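You operate a simulated robot arm through the tools that you are given. There is no shell and no other tool. Be economical: measure what you need, move in short steps, check, and stop when the job is done.

The job below is to be done with a simulated robot arm. You get a single attempt, and the scene is never put back.

JOB
Bring the purple band test pouch's cap down to 50 Ncm.
Fine: shut the blue lever, turn the cap back a quarter turn, open and shut the lever to clear the display, turn the cap on, open the lever, stand the pouch in the blue done tray.
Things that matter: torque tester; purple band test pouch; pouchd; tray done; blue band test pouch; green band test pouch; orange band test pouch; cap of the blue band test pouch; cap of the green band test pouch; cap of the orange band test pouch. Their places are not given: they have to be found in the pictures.

Only the result counts: the job must be done as asked and must still hold three seconds after the hand-in. Knocking over, shifting, dropping, spilling or breaking anything else fails it. A push-on lid holds only when it is set on centred and level and pressed home; a screw cap is set on level and turned clockwise until tight.

ROBOT AND FRAMES
A 6-joint arm with a two-finger parallel gripper, fixed in place. Base frame: the origin is at the foot of the arm, x ahead of it, y to its left, z up; the work surface is at about z = 800. Readings come in mm, rad, newtons and seconds.
With the tool pointing down near the work surface it reaches from about 240 to 640 mm from the base axis. Its first joint turns from -1.152 to 1.152 rad. Payload 2.7 kg.
The TCP is the grasp point between the finger pads, 23 mm short of the fingertips. In the tool frame z runs along the fingers and y along their closing line. The gripper opens to 94 mm. The fingers are 38 mm wide and 10 mm thick; the gripper's body (54 by 96 mm) begins 39 mm behind the TCP.
Orientation is that of the tool frame in the base frame, as a unit quaternion [w, x, y, z]. With the fingers straight down and closing along the base's y, the tool's x points along the base's -x, its y along +y and its z along -z.

CONTROLS
- The arm moves only by the tool arm_command. Its argument "deltas" is a list of rows, each a list of 6 numbers: the shift along the tool's x, y, z in cm, then the turn, a rotation vector about the tool's x, y, z in rad. In form: [[dx, dy, dz, wx, wy, wz], ...]. A call has 1 to 20 rows; each row is the pose to reach, as a shift and turn from the pose commanded when the call began, along the tool's axes at that moment. "claw" is the opening, from 0 (shut) to 1 (fully open), set as the call begins (left out, the last holds). Each row takes 0.2 s and may step no farther than 50 mm and 0.15 rad from the row before; otherwise, or with a gripper value out of range, the whole call is refused. A pose out of reach is approached as far as the arm can. The call stops where the force on the tool passes 40 N (or 10 N more than at its start, if that is more) or the arm is blocked; 0.2 s more then pass. Each finger travels about 45 mm/s and halts on what it meets, pressing with about 21 N; the grip force reading is that of the motor and also rises with nothing between the fingers. The clock runs only during rows and for 0.2 s after the last one: add rows that repeat a pose to give the fingers time. The reply holds the time, the measured pose of the TCP, the force on the tool along the base axes, the opening and the grip force, in the units named above and with some noise.
- Cameras (640 x 400 px; columns grow to the right, rows downward): "scene" is fixed at [54.3, -416, 1410.8]; the picture's right is [0.93, -0.36, 0.00], its down [-0.18, -0.47, -0.86] and it looks along [0.31, 0.80, -0.51] (base axes); focal length 330 px, centre (320, 200). "wrist" rides on the gripper at [-39, 0, -44] in the tool frame; the picture's right is [0.00, -1.00, 0.00], its down [0.97, 0.00, -0.24] and it looks along [0.24, 0.00, 0.97] (tool axes); focal length 218 px, centre (320, 200).
- grab_frame(camera): a new picture of that camera. No time passes.
- measure_at(camera, pixels): for up to 12 pixels [column, row] of the newest picture of that camera ("zoom" is the newest enlarged one), the place [x, y, z] in the base frame of the surface seen there, good to about 3 mm. No time passes.
- close_up(camera, box): a new picture of the part [left, top, right, bottom] of that camera's present view, enlarged. No time passes.
- hand_in(): hands the job in; it is judged then, once.

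Go step by step. Measure first, check grasps and placings, and put right what went wrong. The budget is 80 turns and 46 pictures, counting those below and the enlarged ones. Unless the task says otherwise, let go and move clear before handing in, and close with one line.

The tools are called after "Request:" as name(argument=value, ...) on one line, values as JSON. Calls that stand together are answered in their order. arm_command: Moves the arm, as the interface text tells. Its arguments: {"type":"object","properties":{"deltas":{"type":"array","items":{"type":"array","items":{"type":"number"}}},"claw":{"type":"number"}},"required":["deltas"]} The other tools are called the same way: grab_frame (camera) takes a picture; measure_at (camera, pixels) gives the place of the surface under pixels of a picture; close_up (camera, box) takes an enlarged picture of a part of a camera's view; hand_in () hands the job in.

At the start:

```text
time_s: 0.0
tool_pos: [396.7, 150.1, 1235.4]
orientation: [-0.001, 0.0, 1.0, 0.001]
wrist_force: [-0.7, 0.3, -0.9]
width: 94.0
grip_force: 0.0
```

scene: 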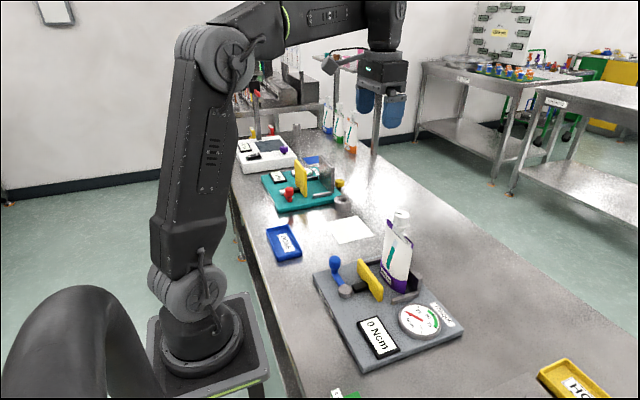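
wrist: 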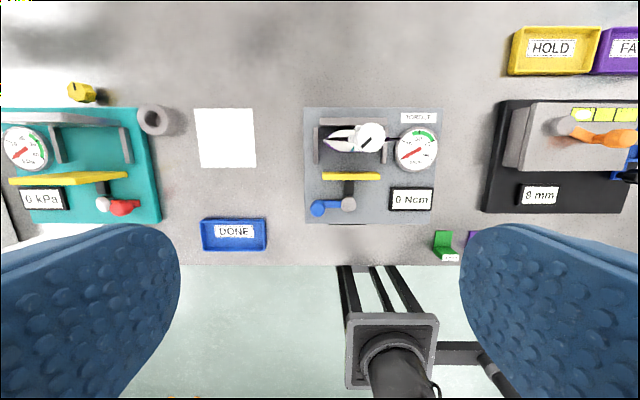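

The tester sits around wrist pixel (370,165), with the pouch standing in it, the blue lever at (320,208) and the done tray at (234,235). I'll enlarge these and measure.

Request:
close_up(camera="scene", box=[300, 200, 480, 380])

Request:
close_up(camera="wrist", box=[190, 90, 450, 260])

```text
2.22 times, centred on (390, 290) of scene
```

zoom: 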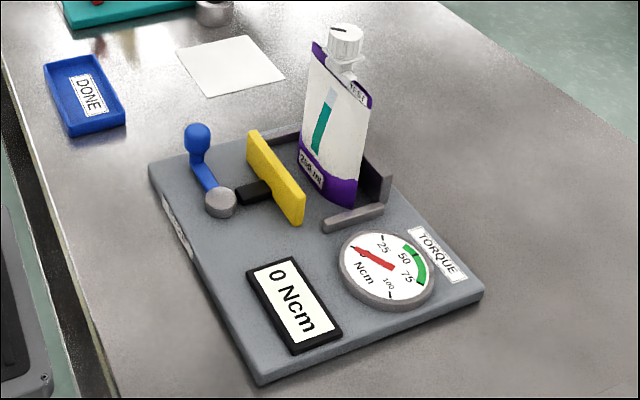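

```text
2.35 times, centred on (320, 175) of wrist
```

zoom: 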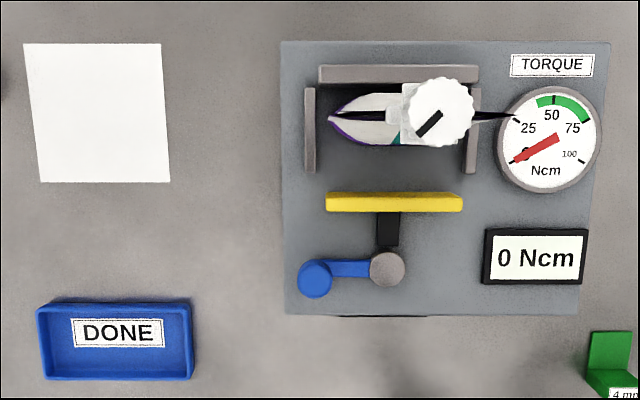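

The lever lies towards +y of its pivot and the yellow plate is off the pouch. I'll measure the parts now.

Request:
measure_at(camera="zoom", pixels=[[314, 278], [386, 268], [345, 268], [395, 202], [440, 112], [462, 112], [420, 112], [350, 120], [115, 360], [45, 345], [188, 345], [388, 235]])

Request:
measure_at(camera="scene", pixels=[[336, 261], [345, 291], [370, 280], [402, 214], [395, 250], [400, 222], [400, 228], [388, 285], [410, 290], [385, 225], [414, 240], [339, 280]])

Request:
measure_at(camera="wrist", pixels=[[325, 128], [350, 122], [383, 143], [317, 145], [205, 222], [262, 222], [205, 246], [264, 246], [325, 177], [379, 177], [235, 243], [350, 216]])

```text
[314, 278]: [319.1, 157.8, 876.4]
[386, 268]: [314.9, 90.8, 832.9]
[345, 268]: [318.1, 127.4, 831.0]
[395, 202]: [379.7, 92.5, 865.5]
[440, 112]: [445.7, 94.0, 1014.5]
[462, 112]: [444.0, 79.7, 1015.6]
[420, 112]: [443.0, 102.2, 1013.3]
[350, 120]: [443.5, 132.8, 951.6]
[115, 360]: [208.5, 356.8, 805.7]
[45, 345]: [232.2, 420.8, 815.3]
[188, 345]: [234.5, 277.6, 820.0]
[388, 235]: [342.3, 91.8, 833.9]
```

```text
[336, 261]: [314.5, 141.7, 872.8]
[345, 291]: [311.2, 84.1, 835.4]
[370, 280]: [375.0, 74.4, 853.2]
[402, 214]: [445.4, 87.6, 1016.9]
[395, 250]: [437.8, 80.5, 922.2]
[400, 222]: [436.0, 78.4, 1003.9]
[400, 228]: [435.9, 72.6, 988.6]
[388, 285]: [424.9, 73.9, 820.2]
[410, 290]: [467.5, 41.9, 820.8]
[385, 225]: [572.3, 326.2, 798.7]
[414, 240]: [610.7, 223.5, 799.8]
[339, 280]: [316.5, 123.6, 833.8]
```

```text
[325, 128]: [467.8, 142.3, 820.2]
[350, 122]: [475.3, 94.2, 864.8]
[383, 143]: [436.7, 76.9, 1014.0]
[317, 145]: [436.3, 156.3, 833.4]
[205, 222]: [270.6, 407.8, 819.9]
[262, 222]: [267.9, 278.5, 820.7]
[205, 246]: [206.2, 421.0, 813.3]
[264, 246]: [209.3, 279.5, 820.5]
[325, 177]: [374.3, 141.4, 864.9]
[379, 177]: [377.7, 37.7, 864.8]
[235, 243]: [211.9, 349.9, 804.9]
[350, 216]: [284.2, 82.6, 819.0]
```

The cap is about (443,91), top z 1015, and the lever knob is at about (317,152) with its pivot at (314,90). I'll look closer at the lever and the plate edge for markings that show which way it shuts.

Request:
close_up(camera="scene", box=[310, 240, 400, 310])

Request:
close_up(camera="wrist", box=[295, 160, 395, 230])

```text
5.71 times, centred on (355, 275) of scene
```

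zoom: 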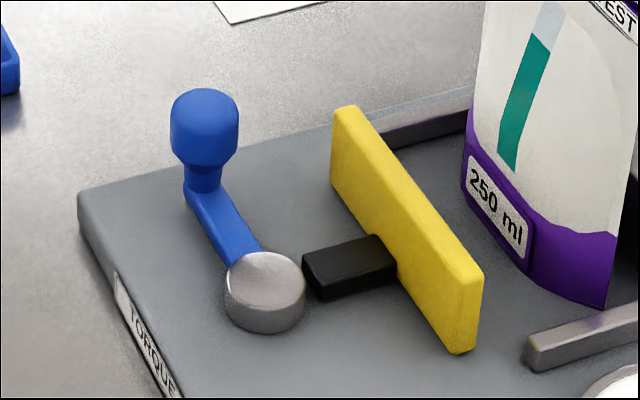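

```text
5.71 times, centred on (345, 195) of wrist
```

zoom: 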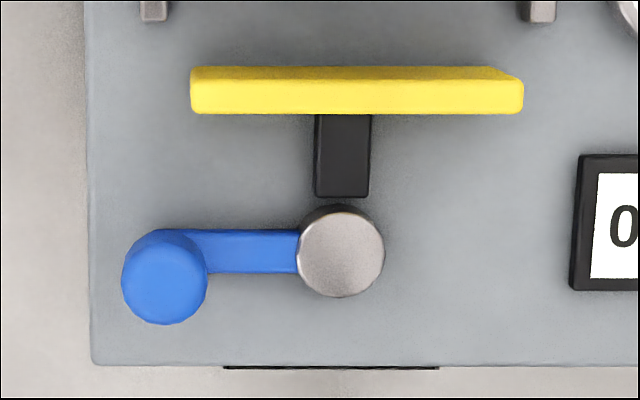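

The knob is about 24 mm wide with a narrow stem. I'll measure its outline precisely on this enlargement.

Request:
measure_at(camera="zoom", pixels=[[165, 280], [128, 280], [202, 280], [165, 245], [165, 318], [340, 252], [300, 252], [382, 252], [340, 212], [340, 290]])

```text
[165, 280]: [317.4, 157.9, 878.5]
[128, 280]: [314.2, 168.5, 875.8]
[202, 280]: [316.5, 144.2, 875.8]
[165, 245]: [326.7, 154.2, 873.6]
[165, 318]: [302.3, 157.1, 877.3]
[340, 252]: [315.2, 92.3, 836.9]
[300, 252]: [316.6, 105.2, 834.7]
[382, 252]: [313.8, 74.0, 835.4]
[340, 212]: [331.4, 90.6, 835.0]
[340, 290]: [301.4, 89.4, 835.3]
```

The knob centre is (315.5,156.5) with top z 877, and the pivot is (315,90.5), so the radius is 66. I'll move above the knob and turn +90° about tool z so the fingers close along the lever's tangent with the camera on the pivot side.

Request:
arm_command(deltas=[[0.74, 0.06, 2.14, 0, 0, 0.1428], [1.48, 0.12, 4.28, 0, 0, 0.2856], [2.21, 0.17, 6.42, 0, 0, 0.4284], [2.95, 0.23, 8.56, 0, 0, 0.5712], [3.69, 0.29, 10.7, 0, 0, 0.714], [4.43, 0.35, 12.84, 0, 0, 0.8568], [5.17, 0.41, 14.98, 0, 0, 0.9996], [5.9, 0.46, 17.1, 0, 0, 1.1424], [6.64, 0.52, 19.2, 0, 0, 1.2852], [7.4, 0.58, 21.4, 0, 0, 1.428], [8.12, 0.64, 23.5, 0, 0, 1.5708], [8.12, 0.64, 23.5, 0, 0, 1.5708]], claw=0.6)

```text
time_s: 2.6
tool_pos: [316.5, 158.8, 1001.5]
orientation: [-0.001, 0.707, 0.707, 0.0]
wrist_force: [-0.5, -0.4, 0.8]
width: 56.8
grip_force: 0.0
```

The arm is above the knob. I'll go down so the fingers straddle it.

Request:
arm_command(deltas=[[-0.1, -0.05, 4.5, 0, 0, 0], [-0.2, -0.1, 9, 0, 0, 0], [-0.2, -0.1, 12.2, 0, 0, 0], [-0.2, -0.1, 12.2, 0, 0, 0]])

Request:
grab_frame(camera="scene")

```text
time_s: 3.6
tool_pos: [313.8, 157.1, 879.2]
orientation: [-0.002, 0.706, 0.708, 0.001]
wrist_force: [-0.8, -0.3, 0.4]
width: 56.2
grip_force: 0.0
```

```text
39 pictures are left
```

scene: 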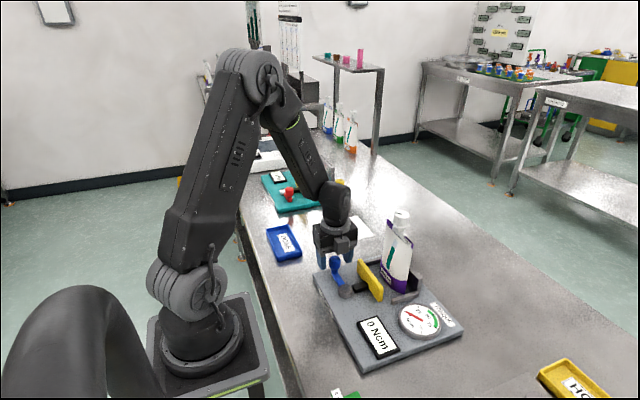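

The fingers are around the knob, so I'll close gently.

Request:
arm_command(deltas=[[0, 0, 0, 0, 0, 0], [0, 0, 0, 0, 0, 0], [0, 0, 0, 0, 0, 0], [0, 0, 0, 0, 0, 0]], claw=0.2)

```text
time_s: 4.6
tool_pos: [314.8, 156.0, 880.2]
orientation: [0.0, 0.706, 0.708, 0.0]
wrist_force: [2.8, 2.2, -4.5]
width: 29.5
grip_force: 44.9
```

The grip is on the knob at 29.5 mm wide. I'll swing it about 16° clockwise, towards the plate, as a probe.

Request:
arm_command(deltas=[[-0.016, 0.461, 0, 0, 0, 0.07], [-0.065, 0.921, 0, 0, 0, 0.14], [-0.145, 1.375, 0, 0, 0, 0.21], [-0.257, 1.824, 0, 0, 0, 0.28]])

Request:
close_up(camera="scene", box=[300, 220, 460, 330])

```text
time_s: 5.2
tool_pos: [315.1, 155.5, 880.1]
orientation: [-0.003, 0.746, 0.666, -0.006]
wrist_force: [-13.9, 4.2, 8.8]
width: 29.3
grip_force: 44.8
stopped in row 2: the force on the tool passed its limit (the readings are from after the stop); the commanded pose is now the measured one
```

```text
3.64 times, centred on (380, 275) of scene
```

zoom: 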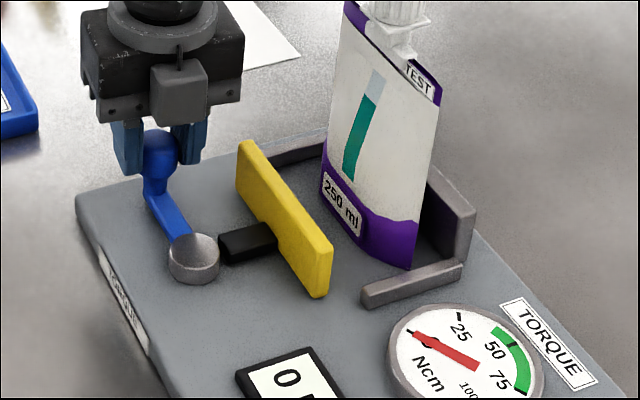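

It was blocked in that direction and the knob did not move. I'll undo the twist and swing the other way, towards −x.

Request:
arm_command(deltas=[[0, 0, 0, 0, 0, -0.11], [-0.069, -0.457, 0, 0, 0, -0.18], [-0.17, -0.907, 0, 0, 0, -0.25], [-0.302, -1.35, 0, 0, 0, -0.32], [-0.465, -1.78, 0, 0, 0, -0.39]])

Request:
close_up(camera="scene", box=[300, 220, 460, 330])

```text
time_s: 6.4
tool_pos: [298.1, 151.8, 878.2]
orientation: [-0.005, 0.602, 0.799, -0.004]
wrist_force: [9.0, -6.9, -16.6]
width: 29.8
grip_force: 44.9
```

```text
3.64 times, centred on (380, 275) of scene
```

zoom: 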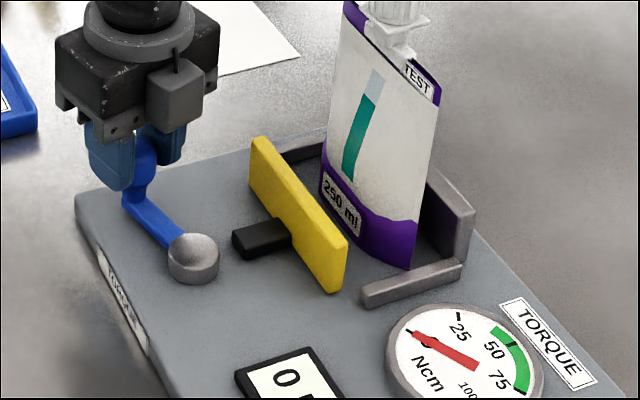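

The plate advances this way (zoom pixel (300,215)), with θ now at about 0.28 rad. I'll continue the arc.

Request:
arm_command(deltas=[[-0.055, -0.849, 0, 0, 0, -0.13], [-0.22, -1.684, 0, 0, 0, -0.26], [-0.493, -2.49, 0, 0, 0, -0.39], [-0.866, -3.255, 0, 0, 0, -0.52], [-1.336, -3.964, 0, 0, 0, -0.65], [-1.893, -4.606, 0, 0, 0, -0.78], [-2.529, -5.171, 0, 0, 0, -0.91]])

Request:
close_up(camera="scene", box=[300, 220, 460, 330])

```text
time_s: 7.9
tool_pos: [260.7, 122.2, 880.7]
orientation: [-0.004, 0.231, 0.973, 0.002]
wrist_force: [0.9, 10.9, -7.5]
width: 29.1
grip_force: 45.5
stopped in row 7: the force on the tool passed its limit (the readings are from after the stop); the commanded pose is now the measured one
```

```text
3.64 times, centred on (380, 275) of scene
```

zoom: 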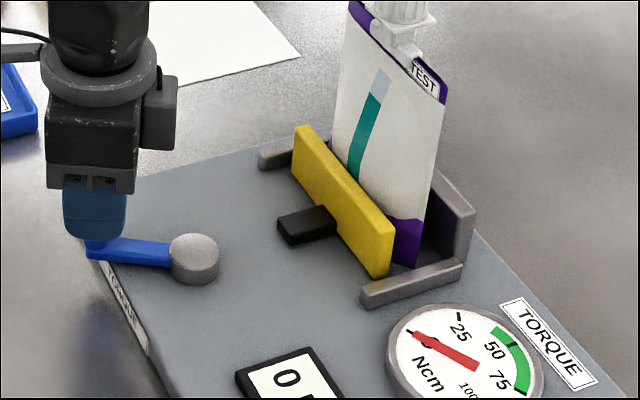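

It stopped at θ of about 1.04 with the plate very near the pouch. I'll press on along a corrected arc to see whether it goes farther.

Request:
arm_command(deltas=[[0.124, -0.421, 0, 0, 0, -0.03], [0.109, -0.872, 0, 0, 0, -0.1], [0.054, -1.315, 0, 0, 0, -0.17], [-0.023, -1.76, 0, 0, 0, -0.24], [-0.132, -2.196, 0, 0, 0, -0.31]])

Request:
close_up(camera="scene", box=[300, 220, 480, 350])

```text
time_s: 8.3
tool_pos: [260.7, 121.5, 881.7]
orientation: [0.003, 0.213, 0.977, 0.007]
wrist_force: [4.4, 11.1, -11.4]
width: 29.3
grip_force: 45.0
stopped in row 2: the force on the tool passed its limit (the readings are from after the stop); the commanded pose is now the measured one
```

```text
3.08 times, centred on (390, 285) of scene
```

zoom: 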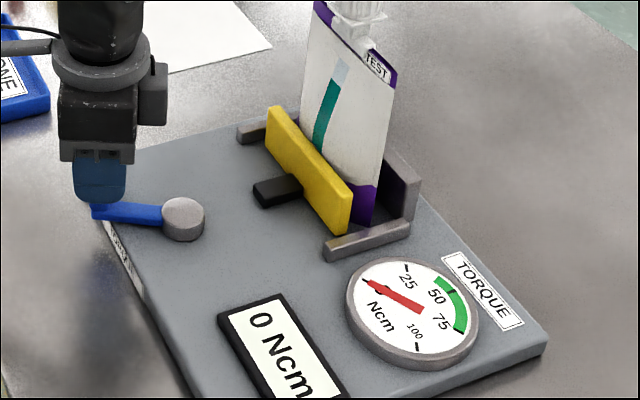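

It is firmly stopped at about 60° and the plate is clamped on the pouch, so the lever is shut. I'll let go and rise.

Request:
arm_command(deltas=[[0, 0, 0, 0, 0, 0], [0, 0, 0, 0, 0, 0], [0, 0, 0, 0, 0, 0], [0, 0, -4, 0, 0, 0], [0, 0, -8, 0, 0, 0], [0, 0, -12, 0, 0, 0], [0, 0, -16, 0, 0, 0], [0, 0, -20, 0, 0, 0]], claw=0.65)

Request:
close_up(camera="scene", box=[300, 200, 480, 350])

```text
time_s: 10.2
tool_pos: [258.4, 120.3, 1082.2]
orientation: [0.001, 0.213, 0.977, 0.005]
wrist_force: [0.0, -0.3, 0.3]
width: 61.0
grip_force: 0.0
```

```text
2.67 times, centred on (390, 275) of scene
```

zoom: 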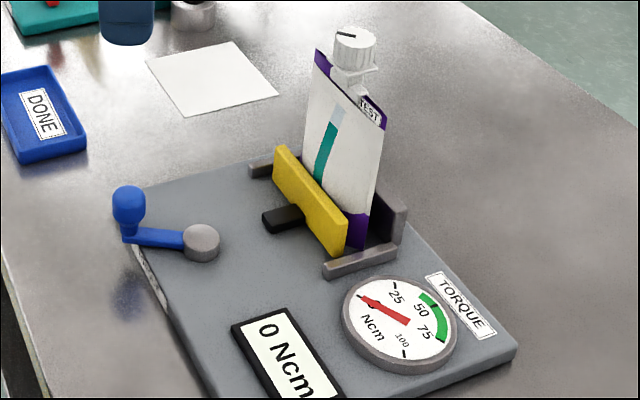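

The lever stays shut (knob at zoom (128,205)). I'll move high above the cap, with the yaw ready for a quarter turn back, and view it.

Request:
arm_command(deltas=[[0, 0, -4.5, 0, 0, 0], [0, 0, -8, 0, 0, 0], [-3, 0.8, -9.8, 0, 0, 0.14], [-6, 1.6, -9.8, 0, 0, 0.28], [-9, 2.4, -9.8, 0, 0, 0.42], [-12, 3.2, -9.8, 0, 0, 0.56], [-14, 3.8, -9.8, 0, 0, 0.7], [-15.8, 4.28, -9.8, 0, 0, 0.84], [-15.8, 4.28, -9.8, 0, 0, 0.84]])

Request:
grab_frame(camera="wrist")

```text
time_s: 12.2
tool_pos: [419.5, 91.8, 1180.9]
orientation: [-0.002, 0.594, 0.805, 0.006]
wrist_force: [-1.1, 1.2, -0.2]
width: 61.2
grip_force: 0.0
```

```text
33 pictures are left
```

wrist: 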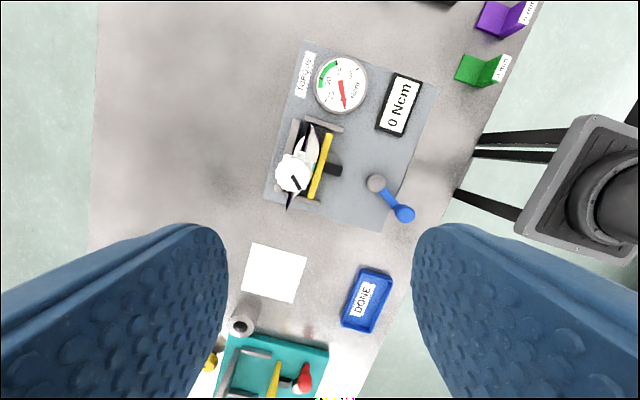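

The cap is at wrist pixel (294,174). I'll enlarge it.

Request:
close_up(camera="wrist", box=[260, 140, 340, 190])

```text
8.00 times, centred on (300, 165) of wrist
```

zoom: 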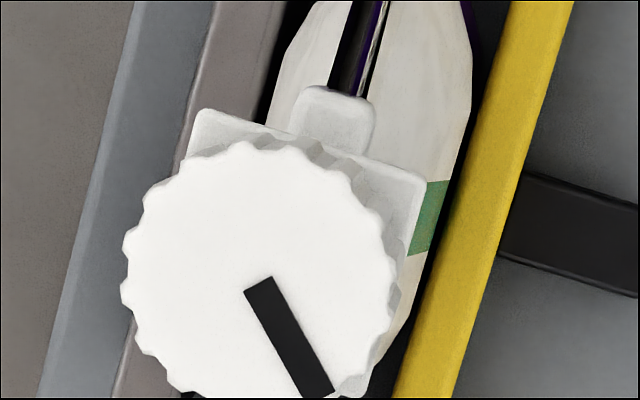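

Request:
measure_at(camera="zoom", pixels=[[257, 277], [132, 277], [382, 277], [257, 152], [257, 390], [325, 385], [410, 185], [200, 115], [337, 110], [490, 200]])

Request:
measure_at(camera="scene", pixels=[[402, 214], [401, 224], [400, 230], [399, 236], [398, 242]])

```text
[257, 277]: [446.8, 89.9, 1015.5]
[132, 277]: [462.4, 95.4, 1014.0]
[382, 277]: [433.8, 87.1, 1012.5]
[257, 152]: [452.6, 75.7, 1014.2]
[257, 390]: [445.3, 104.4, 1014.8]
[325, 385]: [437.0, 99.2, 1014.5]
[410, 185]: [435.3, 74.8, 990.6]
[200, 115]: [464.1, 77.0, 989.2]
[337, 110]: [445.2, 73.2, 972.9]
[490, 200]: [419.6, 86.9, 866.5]
```

```text
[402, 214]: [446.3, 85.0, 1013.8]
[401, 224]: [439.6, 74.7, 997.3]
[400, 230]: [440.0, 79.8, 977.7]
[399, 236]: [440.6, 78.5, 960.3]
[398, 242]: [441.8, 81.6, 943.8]
```

The cap centre is about (448,90), spanning z 990–1014.5. I'll go down in two stages.

Request:
arm_command(deltas=[[-0.5, 1.3, 4, 0, 0, 0], [-1.0, 2.67, 8, 0, 0, 0], [-1.01, 2.67, 11.5, 0, 0, 0], [-1.01, 2.67, 11.5, 0, 0, 0]])

Request:
grab_frame(camera="wrist")

```text
time_s: 13.2
tool_pos: [448.6, 89.0, 1063.5]
orientation: [-0.002, 0.592, 0.806, 0.005]
wrist_force: [0.4, 0.5, 0.2]
width: 61.0
grip_force: 0.0
```

```text
31 pictures are left
```

wrist: 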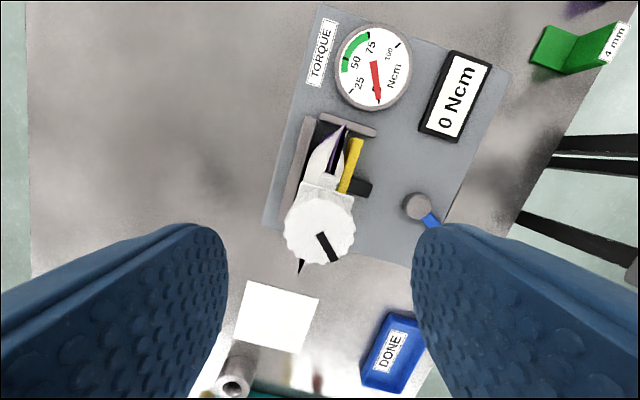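

The cap is centred between the fingers (col 319). I'll descend and grip.

Request:
arm_command(deltas=[[0, 0.0, 2.5, 0, 0, 0], [0, 0.0, 4.6, 0, 0, 0], [0, 0, 4.6, 0, 0, 0]])

Request:
arm_command(deltas=[[0, 0, 0, 0, 0, 0], [0, 0, 0, 0, 0, 0], [0, 0, 0, 0, 0, 0], [0, 0, 0, 0, 0, 0]], claw=0.25)

Request:
grab_frame(camera="wrist")

```text
time_s: 13.9
tool_pos: [449.0, 89.9, 1018.3]
orientation: [-0.001, 0.593, 0.805, 0.005]
wrist_force: [0.9, -0.4, 0.8]
width: 61.1
grip_force: 0.0
```

```text
time_s: 14.9
tool_pos: [447.7, 90.1, 1017.9]
orientation: [-0.001, 0.593, 0.805, 0.005]
wrist_force: [-0.3, -0.2, 0.4]
width: 32.6
grip_force: 20.8
```

```text
30 pictures are left
```

wrist: 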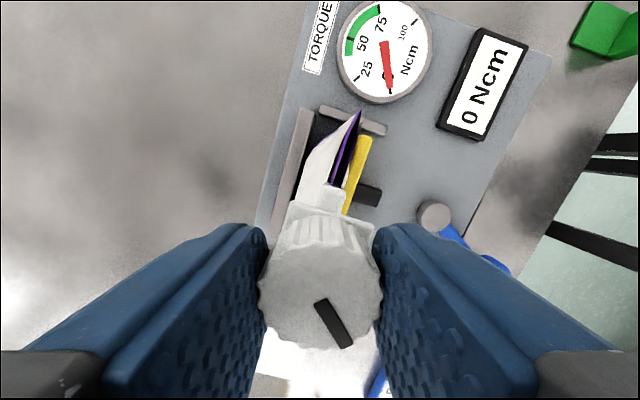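

The cap is gripped (32.6 mm). I'll turn it back a quarter turn counter-clockwise, rising slightly with the thread.

Request:
arm_command(deltas=[[0, 0, 0, 0, 0, -0.13], [0, 0, -0.01, 0, 0, -0.26], [0, 0, -0.01, 0, 0, -0.39], [0, 0, -0.02, 0, 0, -0.52], [0, 0, -0.03, 0, 0, -0.65], [0, 0, -0.03, 0, 0, -0.78], [0, 0, -0.04, 0, 0, -0.91], [0, 0, -0.04, 0, 0, -1.04], [0, 0, -0.05, 0, 0, -1.17], [0, 0, -0.05, 0, 0, -1.3], [0, 0, -0.06, 0, 0, -1.44], [0, 0, -0.06, 0, 0, -1.58]], claw=0.0)

Request:
grab_frame(camera="wrist")

```text
time_s: 17.6
tool_pos: [449.5, 89.9, 1019.8]
orientation: [0.003, -0.157, 0.988, 0.005]
wrist_force: [0.0, 0.0, -0.3]
width: 32.5
grip_force: 20.9
```

```text
29 pictures are left
```

wrist: 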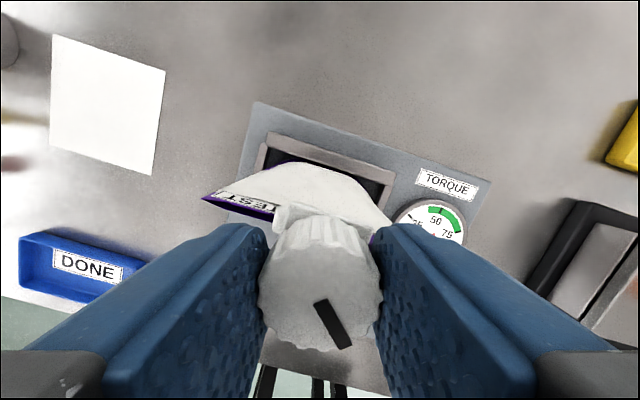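

The cap kept its place in the grip, but the pouch looks different in this view. I'll check it from the scene camera.

Request:
close_up(camera="scene", box=[310, 190, 480, 350])

```text
2.50 times, centred on (395, 270) of scene
```

zoom: 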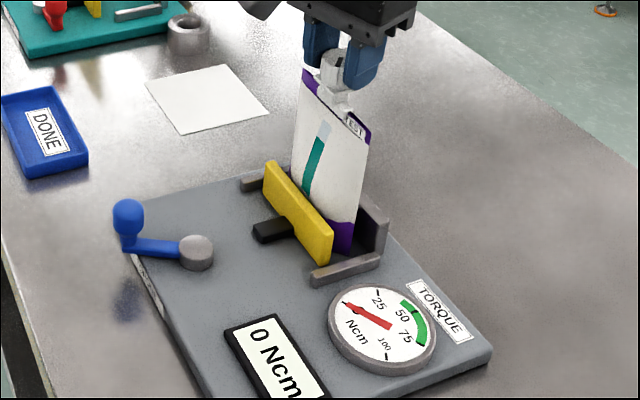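

The pouch is unturned, the cap is backed off a quarter turn, and the display shows 0 Ncm. I'll release the cap and travel back above the lever knob.

Request:
arm_command(deltas=[[0, 0, 0, 0, 0, 0], [0, 0, 0, 0, 0, 0], [0, 0, -2, 0, 0, 0], [0, 0, -6, 0, 0, 0], [0, 0, -10, 0, 0, 0], [0, 0, -14, 0, 0, 0], [3.4, 1.77, -14, 0, 0, 0.124], [6.8, 3.54, -14, 0, 0, 0.248], [10.2, 5.31, -14, 0, 0, 0.372], [13.6, 7.08, -14, 0, 0, 0.496], [16.99, 8.86, -12, 0, 0, 0.62], [16.99, 8.86, -8, 0, 0, 0.745], [16.99, 8.86, -4, 0, 0, 0.745], [16.99, 8.86, -4, 0, 0, 0.745]], claw=0.6)

Request:
grab_frame(camera="wrist")

```text
time_s: 20.6
tool_pos: [258.5, 121.9, 1059.0]
orientation: [0.001, 0.215, 0.976, 0.006]
wrist_force: [0.5, 0.8, 0.3]
width: 56.7
grip_force: 0.0
```

```text
27 pictures are left
```

wrist: 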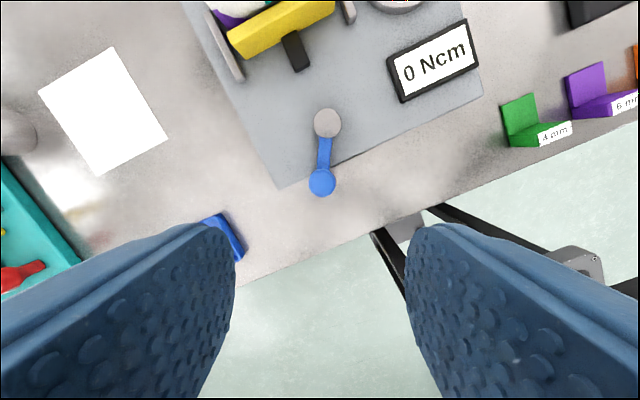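

The knob is centred (col 321). I'll descend and grip it.

Request:
arm_command(deltas=[[0, 0, 4.5, 0, 0, 0], [0, 0, 9, 0, 0, 0], [0, 0, 13.5, 0, 0, 0], [0, 0, 17.8, 0, 0, 0], [0, 0, 17.8, 0, 0, 0]])

Request:
arm_command(deltas=[[0, 0, 0, 0, 0, 0], [0, 0, 0, 0, 0, 0], [0, 0, 0, 0, 0, 0], [0, 0, 0, 0, 0, 0]], claw=0.2)

```text
time_s: 21.8
tool_pos: [257.1, 122.2, 883.2]
orientation: [0.001, 0.216, 0.976, 0.006]
wrist_force: [1.2, -0.3, -0.7]
width: 56.5
grip_force: 0.1
```

```text
time_s: 22.8
tool_pos: [258.0, 123.6, 883.0]
orientation: [0.0, 0.216, 0.976, 0.006]
wrist_force: [1.3, 0.1, -5.0]
width: 29.1
grip_force: 45.5
```

The knob is gripped. I'll swing it clockwise back to fully open.

Request:
arm_command(deltas=[[-0.133, 0.848, 0, 0, 0, 0.13], [-0.374, 1.67, 0, 0, 0, 0.26], [-0.72, 2.455, 0, 0, 0, 0.39], [-1.165, 3.19, 0, 0, 0, 0.52], [-1.7, 3.86, 0, 0, 0, 0.65], [-2.32, 4.45, 0, 0, 0, 0.78], [-3.01, 4.96, 0, 0, 0, 0.91], [-3.76, 5.376, 0, 0, 0, 1.04], [-3.76, 5.376, 0, 0, 0, 1.04]])

Request:
close_up(camera="scene", box=[310, 190, 480, 350])

```text
time_s: 24.8
tool_pos: [315.7, 155.9, 881.9]
orientation: [-0.003, 0.673, 0.74, 0.003]
wrist_force: [-13.3, -11.6, 36.2]
width: 29.2
grip_force: 44.7
```

```text
2.50 times, centred on (395, 270) of scene
```

zoom: 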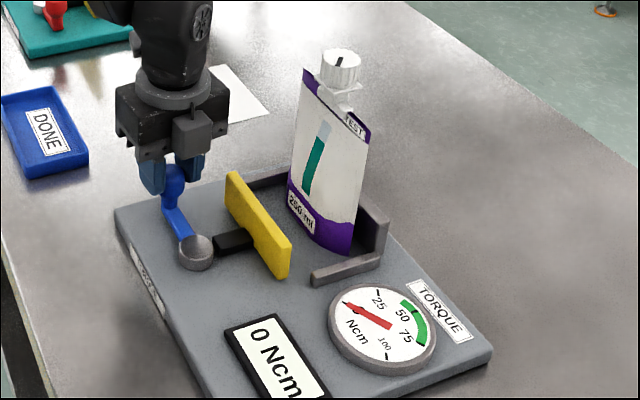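

The lever is fully open and the plate is back. I'll shut it again.

Request:
arm_command(deltas=[[0.025, -0.851, -0.1, 0, 0, -0.13], [-0.061, -1.7, -0.1, 0, 0, -0.26], [-0.255, -2.526, -0.1, 0, 0, -0.39], [-0.557, -3.323, -0.1, 0, 0, -0.52], [-0.958, -4.074, -0.1, 0, 0, -0.65], [-1.453, -4.766, -0.1, 0, 0, -0.78], [-2.033, -5.39, -0.1, 0, 0, -0.91], [-2.584, -5.85, -0.1, 0, 0, -1.02], [-2.907, -6.08, -0.1, 0, 0, -1.08]])

Request:
close_up(camera="scene", box=[310, 190, 480, 350])

```text
time_s: 26.7
tool_pos: [258.7, 125.7, 882.5]
orientation: [0.0, 0.212, 0.977, 0.004]
wrist_force: [-7.9, 6.9, 7.7]
width: 28.9
grip_force: 44.9
stopped in row 9: the force on the tool passed its limit (the readings are from after the stop); the commanded pose is now the measured one
```

```text
2.50 times, centred on (395, 270) of scene
```

zoom: 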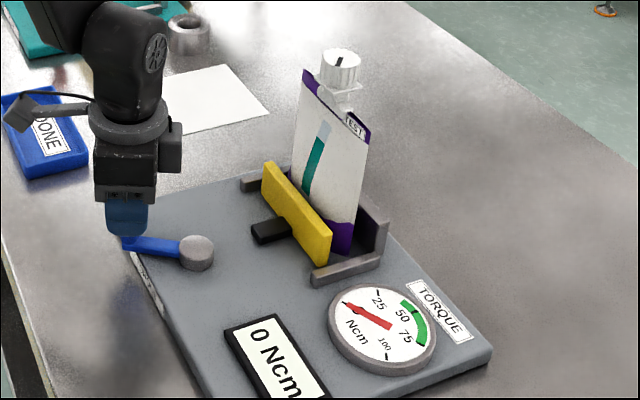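

It reached θ of about 1.01, so I'll nudge it to be sure it is fully home.

Request:
arm_command(deltas=[[0.03, -0.2, 0, 0, 0, 0], [0.06, -0.4, 0, 0, 0, 0], [0.06, -0.7, 0, 0, 0, 0]])

```text
time_s: 27.5
tool_pos: [257.8, 121.6, 882.9]
orientation: [0.002, 0.213, 0.977, 0.007]
wrist_force: [-3.5, 36.5, -8.4]
width: 29.0
grip_force: 44.6
```

It is held at the stop (36 N reaction), so the lever is shut. I'll release and go back above the cap.

Request:
arm_command(deltas=[[0, 0, 0, 0, 0, 0], [0, 0, 0, 0, 0, 0], [0, 0, -2, 0, 0, 0], [0, 0, -6, 0, 0, 0], [0, 0, -10.5, 0, 0, 0], [0, 0, -15, 0, 0, 0], [0, 0, -19.5, 0, 0, 0], [0, 0, -24, 0, 0, 0], [-3.72, 1.02, -24, 0, 0, -0.149], [-7.44, 2.03, -24, 0, 0, -0.298], [-11.17, 3.05, -24, 0, 0, -0.447], [-14.89, 4.06, -24, 0, 0, -0.596], [-18.61, 5.08, -24, 0, 0, -0.745], [-18.61, 5.08, -20, 0, 0, -0.745], [-18.61, 5.08, -18, 0, 0, -0.745], [-18.61, 5.08, -18, 0, 0, -0.745]], claw=0.6)

Request:
grab_frame(camera="wrist")

```text
time_s: 30.9
tool_pos: [445.2, 85.4, 1062.7]
orientation: [0.003, -0.157, 0.988, 0.005]
wrist_force: [-1.2, 0.1, 0.1]
width: 56.6
grip_force: 0.1
```

```text
24 pictures are left
```

wrist: 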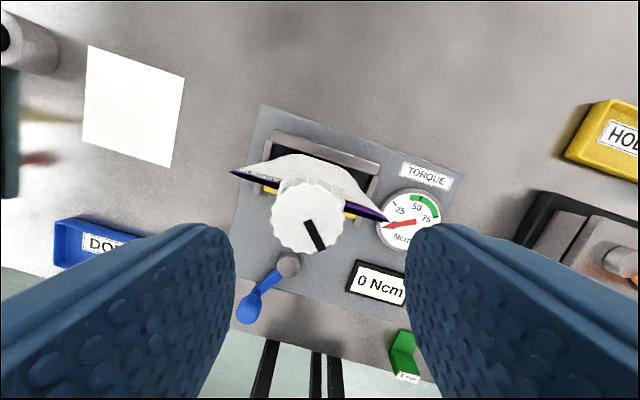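

The cap is 13 px left of centre (col 307), so I'll correct by about 4.5 mm each way, descend and grip.

Request:
arm_command(deltas=[[-0.46, 0.42, 1, 0, 0, 0], [-0.46, 0.42, 1, 0, 0, 0], [-0.46, 0.42, 4.4, 0, 0, 0], [-0.46, 0.42, 4.4, 0, 0, 0]])

Request:
arm_command(deltas=[[0, 0, 0, 0, 0, 0], [0, 0, 0, 0, 0, 0], [0, 0, 0, 0, 0, 0], [0, 0, 0, 0, 0, 0]], claw=0.0)

Request:
grab_frame(camera="wrist")

```text
time_s: 31.9
tool_pos: [448.8, 91.0, 1016.4]
orientation: [0.002, -0.157, 0.988, 0.005]
wrist_force: [-0.3, -0.5, -1.0]
width: 56.3
grip_force: 0.0
```

```text
time_s: 32.9
tool_pos: [450.2, 91.0, 1018.4]
orientation: [0.001, -0.157, 0.988, 0.005]
wrist_force: [-0.2, -0.4, 0.9]
width: 32.4
grip_force: 20.5
```

```text
23 pictures are left
```

wrist: 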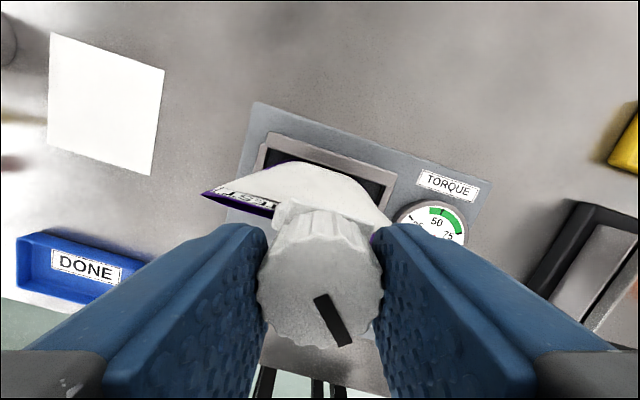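

The grip matches the one before. I'll turn the cap on by about 1.0 rad clockwise and read the display.

Request:
arm_command(deltas=[[0, 0, 0, 0, 0, 0.13], [0, 0, 0.01, 0, 0, 0.26], [0, 0, 0.01, 0, 0, 0.39], [0, 0, 0.02, 0, 0, 0.52], [0, 0, 0.02, 0, 0, 0.65], [0, 0, 0.03, 0, 0, 0.78], [0, 0, 0.03, 0, 0, 0.9], [0, 0, 0.04, 0, 0, 1.0]])

Request:
close_up(camera="scene", box=[310, 190, 480, 350])

```text
time_s: 34.7
tool_pos: [450.1, 91.3, 1018.4]
orientation: [0.0, 0.337, 0.942, 0.006]
wrist_force: [-1.1, 1.1, 3.7]
width: 32.3
grip_force: 20.7
```

```text
2.50 times, centred on (395, 270) of scene
```

zoom: 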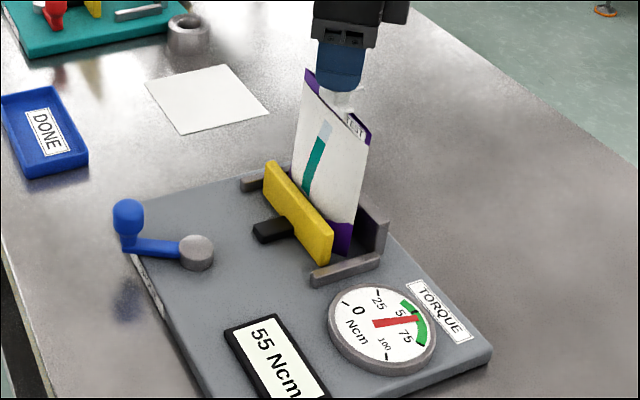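

The display reads 55 Ncm, which overshoots 50. I'll back the cap off again, clear the display and come up in finer steps.

Request:
arm_command(deltas=[[0, 0, 0, 0, 0, -0.13], [0, 0, 0, 0, 0, -0.26], [0, 0, -0.01, 0, 0, -0.39], [0, 0, -0.02, 0, 0, -0.52], [0, 0, -0.02, 0, 0, -0.65], [0, 0, -0.03, 0, 0, -0.78], [0, 0, -0.03, 0, 0, -0.91], [0, 0, -0.04, 0, 0, -1.04], [0, 0, -0.04, 0, 0, -1.17], [0, 0, -0.05, 0, 0, -1.3]])

Request:
close_up(camera="scene", box=[310, 190, 480, 350])

```text
time_s: 36.9
tool_pos: [450.1, 92.9, 1019.8]
orientation: [0.004, -0.304, 0.953, 0.004]
wrist_force: [0.0, 0.2, -2.4]
width: 31.9
grip_force: 20.8
```

```text
2.50 times, centred on (395, 270) of scene
```

zoom: 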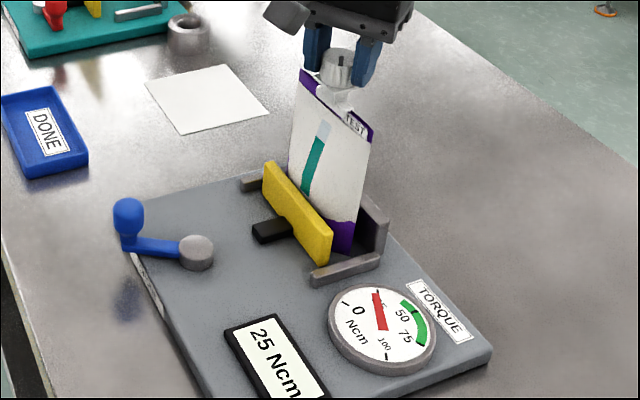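

The display now reads 25. I'll wait a moment to see whether it is still settling.

Request:
arm_command(deltas=[[0, 0, 0, 0, 0, 0], [0, 0, 0, 0, 0, 0], [0, 0, 0, 0, 0, 0], [0, 0, 0, 0, 0, 0], [0, 0, 0, 0, 0, 0], [0, 0, 0, 0, 0, 0]])

Request:
close_up(camera="scene", box=[350, 290, 470, 360])

Request:
grab_frame(camera="wrist")

```text
time_s: 38.3
tool_pos: [449.4, 91.1, 1019.1]
orientation: [0.002, -0.303, 0.953, 0.005]
wrist_force: [0.3, 0.2, -0.1]
width: 31.9
grip_force: 21.2
```

```text
5.33 times, centred on (410, 325) of scene
```

zoom: 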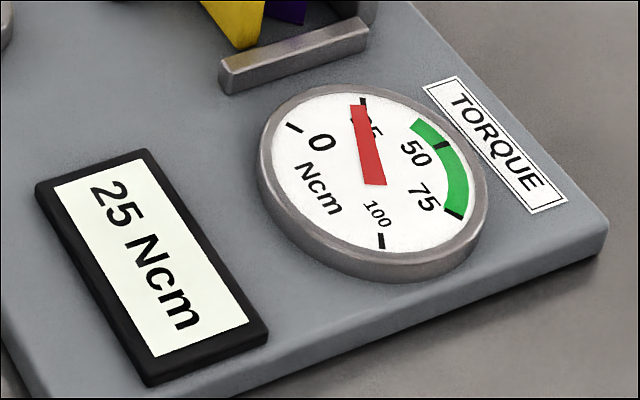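

```text
19 pictures are left
```

wrist: 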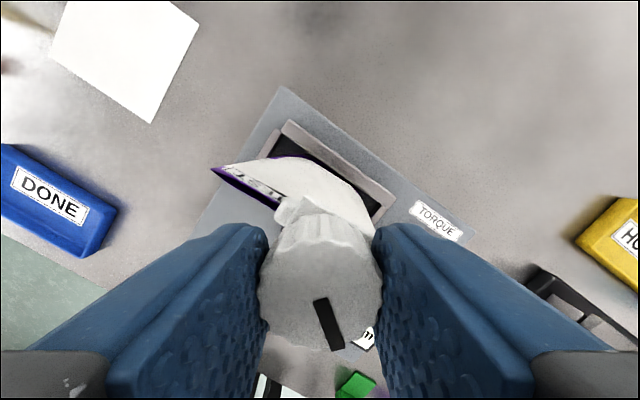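

It is stable at 25, and the mark has shifted about 13° in the grip, so there was some slip. I'll release and rise a little to see the true cap angle and the display without load.

Request:
arm_command(deltas=[[0, 0, 0, 0, 0, 0], [0, 0, 0, 0, 0, 0], [0, 0, -2, 0, 0, 0], [0, 0, -4.4, 0, 0, 0], [0, 0, -4.4, 0, 0, 0]], claw=0.6)

Request:
grab_frame(camera="wrist")

Request:
close_up(camera="scene", box=[310, 190, 480, 350])

```text
time_s: 39.5
tool_pos: [451.1, 90.3, 1062.1]
orientation: [0.002, -0.304, 0.953, 0.004]
wrist_force: [-0.5, 0.5, -0.4]
width: 56.7
grip_force: 0.0
```

```text
18 pictures are left
```

wrist: 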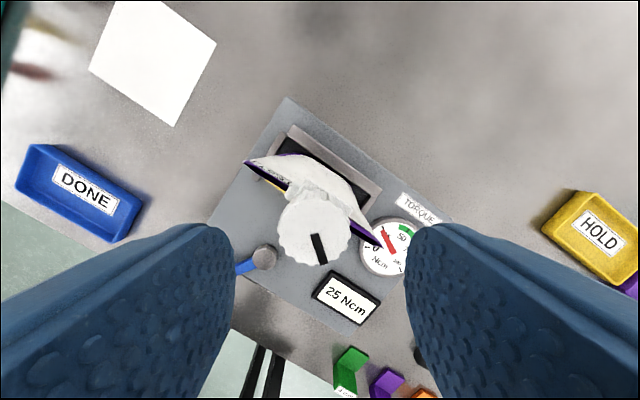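

```text
2.50 times, centred on (395, 270) of scene
```

zoom: 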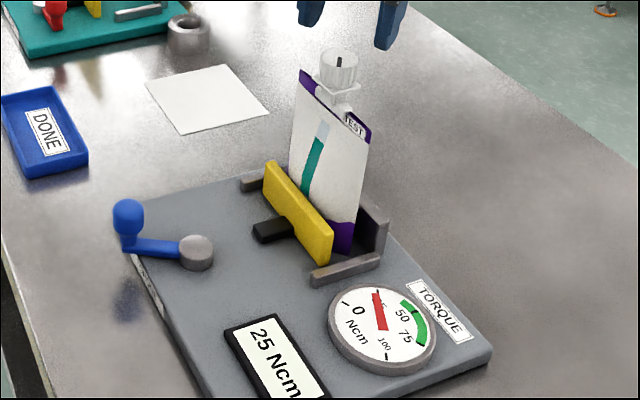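

The mark bearing shows the cap is backed off to slightly past the earlier start, and the leftover 25 is what the lever cycle should clear. I'll go to the lever knob.

Request:
arm_command(deltas=[[0, 0, -4.5, 0, 0, 0], [1.73, 1.7, -5, 0, 0, 0.1315], [3.46, 3.4, -5, 0, 0, 0.263], [5.19, 5.1, -5, 0, 0, 0.3945], [6.92, 6.8, -5, 0, 0, 0.526], [8.64, 8.5, -5, 0, 0, 0.6575], [10.37, 10.2, -5, 0, 0, 0.789], [12.1, 11.9, -5, 0, 0, 0.9205], [13.83, 13.61, -3, 0, 0, 1.052], [13.83, 13.61, 1, 0, 0, 1.052], [13.83, 13.61, 5, 0, 0, 1.052], [13.83, 13.61, 9, 0, 0, 1.052], [13.83, 13.61, 12, 0, 0, 1.052], [13.83, 13.61, 12, 0, 0, 1.052]])

```text
time_s: 42.5
tool_pos: [260.4, 124.0, 940.4]
orientation: [-0.001, 0.216, 0.976, 0.004]
wrist_force: [-0.1, 1.3, 0.2]
width: 56.4
grip_force: 0.0
```

I'm above the knob, so I'll descend and grip.

Request:
arm_command(deltas=[[0.1, -0.1, 3, 0, 0, 0], [0.1, -0.1, 5.8, 0, 0, 0], [0.1, -0.1, 5.8, 0, 0, 0]])

Request:
arm_command(deltas=[[0, 0, 0, 0, 0, 0], [0, 0, 0, 0, 0, 0], [0, 0, 0, 0, 0, 0], [0, 0, 0, 0, 0, 0]], claw=0.2)

Request:
arm_command(deltas=[[-0.133, 0.848, 0, 0, 0, 0.13], [-0.374, 1.67, 0, 0, 0, 0.26], [-0.72, 2.455, 0, 0, 0, 0.39], [-1.165, 3.19, 0, 0, 0, 0.52], [-1.7, 3.86, 0, 0, 0, 0.65], [-2.32, 4.45, 0, 0, 0, 0.78], [-3.01, 4.96, 0, 0, 0, 0.91], [-3.76, 5.376, 0, 0, 0, 1.04], [-3.76, 5.376, 0, 0, 0, 1.04]])

Request:
close_up(camera="scene", box=[310, 190, 480, 350])

```text
time_s: 43.3
tool_pos: [258.4, 124.7, 884.1]
orientation: [0.0, 0.216, 0.976, 0.005]
wrist_force: [-0.5, -0.4, 0.0]
width: 56.2
grip_force: 0.1
```

```text
time_s: 44.3
tool_pos: [258.0, 125.4, 884.2]
orientation: [0.0, 0.216, 0.976, 0.004]
wrist_force: [-0.4, 0.4, -2.8]
width: 29.1
grip_force: 45.1
```

```text
time_s: 46.3
tool_pos: [314.5, 156.5, 885.3]
orientation: [-0.002, 0.674, 0.739, 0.003]
wrist_force: [6.5, -6.4, -15.9]
width: 29.0
grip_force: 45.4
```

```text
2.50 times, centred on (395, 270) of scene
```

zoom: 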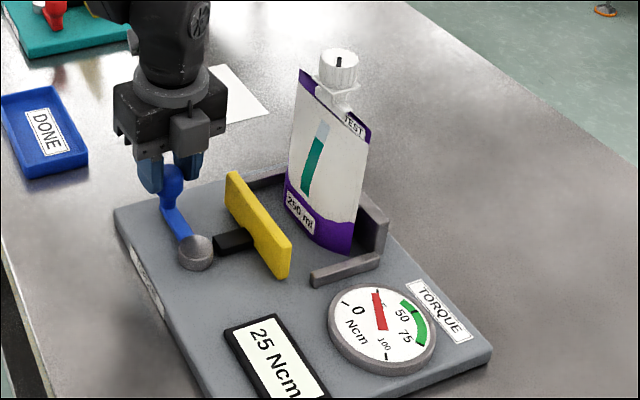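

The lever is open and the display still shows 25; it should clear on shutting. I'll shut it fully.

Request:
arm_command(deltas=[[0.025, -0.851, 0, 0, 0, -0.13], [-0.061, -1.7, 0, 0, 0, -0.26], [-0.255, -2.526, 0, 0, 0, -0.39], [-0.557, -3.323, 0, 0, 0, -0.52], [-0.958, -4.074, 0, 0, 0, -0.65], [-1.453, -4.766, 0, 0, 0, -0.78], [-2.033, -5.39, 0, 0, 0, -0.91], [-2.584, -5.85, 0, 0, 0, -1.02], [-2.907, -6.08, 0, 0, 0, -1.08]])

Request:
arm_command(deltas=[[0.03, -0.2, 0, 0, 0, 0], [0.06, -0.4, 0, 0, 0, 0], [0.06, -0.7, 0, 0, 0, 0]])

Request:
close_up(camera="scene", box=[310, 190, 480, 350])

```text
time_s: 48.3
tool_pos: [256.0, 122.2, 885.0]
orientation: [0.001, 0.195, 0.981, 0.007]
wrist_force: [-15.4, 21.9, -2.7]
width: 29.2
grip_force: 45.1
```

```text
time_s: 48.7
tool_pos: [256.1, 121.6, 884.6]
orientation: [0.003, 0.196, 0.981, 0.007]
wrist_force: [-1.8, 10.9, -5.3]
width: 29.1
grip_force: 44.6
stopped in row 2: the force on the tool passed its limit (the readings are from after the stop); the commanded pose is now the measured one
```

```text
2.50 times, centred on (395, 270) of scene
```

zoom: 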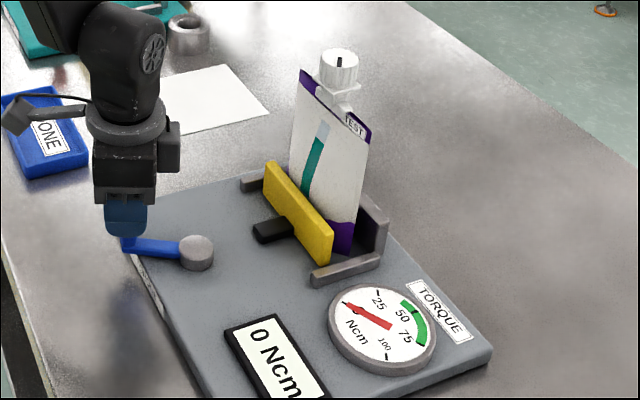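

The display is cleared to 0 with the lever shut. I'll release and go back above the cap.

Request:
arm_command(deltas=[[0, 0, 0, 0, 0, 0], [0, 0, 0, 0, 0, 0], [0, 0, -2, 0, 0, 0], [0, 0, -6, 0, 0, 0], [0, 0, -10.5, 0, 0, 0], [0, 0, -15, 0, 0, 0], [0, 0, -19.5, 0, 0, 0], [0, 0, -24, 0, 0, 0], [-3.8, 0.91, -24, 0, 0, -0.149], [-7.6, 1.82, -24, 0, 0, -0.298], [-11.4, 2.73, -24, 0, 0, -0.447], [-15.2, 3.64, -24, 0, 0, -0.596], [-19, 4.55, -24, 0, 0, -0.745], [-19, 4.55, -20, 0, 0, -0.745], [-19, 4.55, -17.8, 0, 0, -0.745], [-19, 4.55, -17.8, 0, 0, -0.745]], claw=0.6)

Request:
arm_command(deltas=[[0, 0, 0, 0, 0, 0]])

```text
time_s: 52.1
tool_pos: [448.2, 90.7, 1064.6]
orientation: [0.006, -0.175, 0.984, 0.006]
wrist_force: [-0.8, -0.9, 1.0]
width: 56.5
grip_force: 0.0
```

```text
time_s: 52.5
tool_pos: [449.5, 88.6, 1063.9]
orientation: [0.005, -0.175, 0.984, 0.006]
wrist_force: [0.3, 0.4, 0.7]
width: 56.5
grip_force: 0.0
```

The arm is centred over the cap, so I'll descend and grip.

Request:
arm_command(deltas=[[-0.05, 0.08, 2.5, 0, 0, 0], [-0.05, 0.08, 4.6, 0, 0, 0], [-0.05, 0.08, 4.6, 0, 0, 0]])

Request:
arm_command(deltas=[[0, 0, 0, 0, 0, 0], [0, 0, 0, 0, 0, 0], [0, 0, 0, 0, 0, 0], [0, 0, 0, 0, 0, 0]], claw=0.0)

Request:
arm_command(deltas=[[0, 0, 0, 0, 0, 0.13], [0, 0, 0.01, 0, 0, 0.26], [0, 0, 0.01, 0, 0, 0.39], [0, 0, 0.02, 0, 0, 0.52], [0, 0, 0.02, 0, 0, 0.65], [0, 0, 0.03, 0, 0, 0.75]])

Request:
close_up(camera="scene", box=[310, 190, 480, 350])

```text
time_s: 53.3
tool_pos: [449.3, 91.1, 1017.5]
orientation: [0.004, -0.176, 0.984, 0.006]
wrist_force: [0.1, 0.3, 0.8]
width: 56.6
grip_force: 0.0
```

```text
time_s: 54.3
tool_pos: [449.8, 90.3, 1017.2]
orientation: [0.005, -0.175, 0.985, 0.006]
wrist_force: [-0.1, -0.6, 0.4]
width: 33.0
grip_force: 21.3
```

```text
time_s: 55.7
tool_pos: [449.7, 90.5, 1018.6]
orientation: [0.004, 0.198, 0.98, 0.009]
wrist_force: [1.0, 1.9, 7.7]
width: 32.9
grip_force: 21.0
```

```text
2.50 times, centred on (395, 270) of scene
```

zoom: 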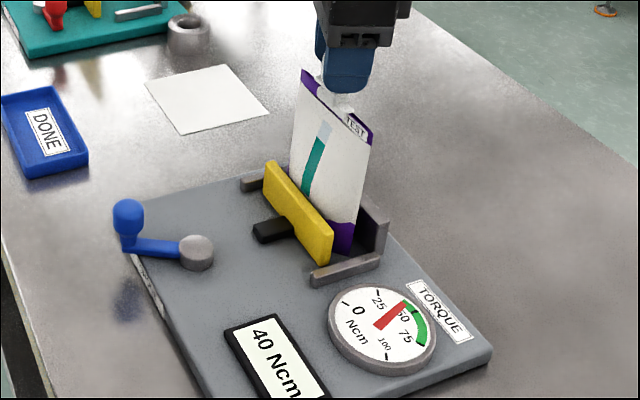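

It reads 40 at 0.75 rad and read 55 at 1.0, so about 60 Ncm/rad. I'll add about 0.13 rad in small steps.

Request:
arm_command(deltas=[[0, 0, 0, 0, 0, 0.07], [0, 0, 0, 0, 0, 0.13], [0, 0, 0, 0, 0, 0.13]])

Request:
close_up(camera="scene", box=[350, 290, 470, 360])

```text
time_s: 56.5
tool_pos: [449.5, 91.8, 1018.0]
orientation: [0.002, 0.261, 0.965, 0.008]
wrist_force: [0.1, 3.2, 15.7]
width: 33.0
grip_force: 21.3
```

```text
5.33 times, centred on (410, 325) of scene
```

zoom: 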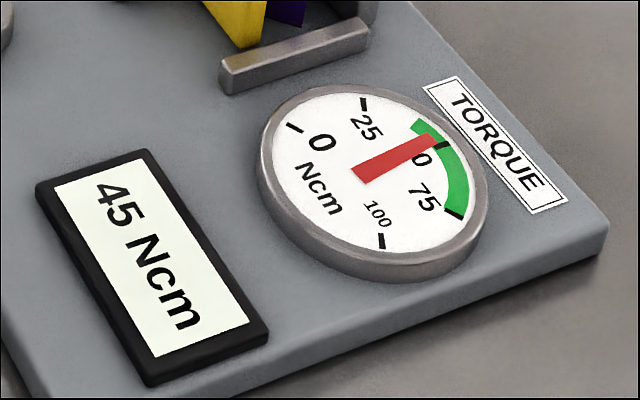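

It reads 45 with the needle just short of the 50 tick. I'll add another 0.045 rad.

Request:
arm_command(deltas=[[0, 0, -0.02, 0, 0, 0.045], [0, 0, -0.02, 0, 0, 0.045]])

Request:
close_up(camera="scene", box=[350, 290, 470, 360])

```text
time_s: 57.1
tool_pos: [449.5, 90.7, 1018.5]
orientation: [0.003, 0.282, 0.959, 0.007]
wrist_force: [-1.2, 3.2, 16.8]
width: 32.8
grip_force: 21.3
```

```text
5.33 times, centred on (410, 325) of scene
```

zoom: 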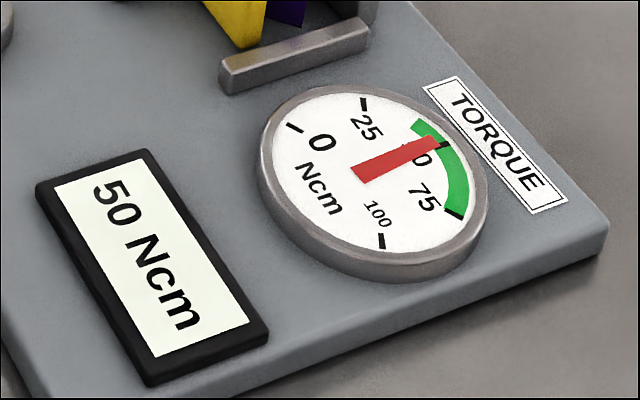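

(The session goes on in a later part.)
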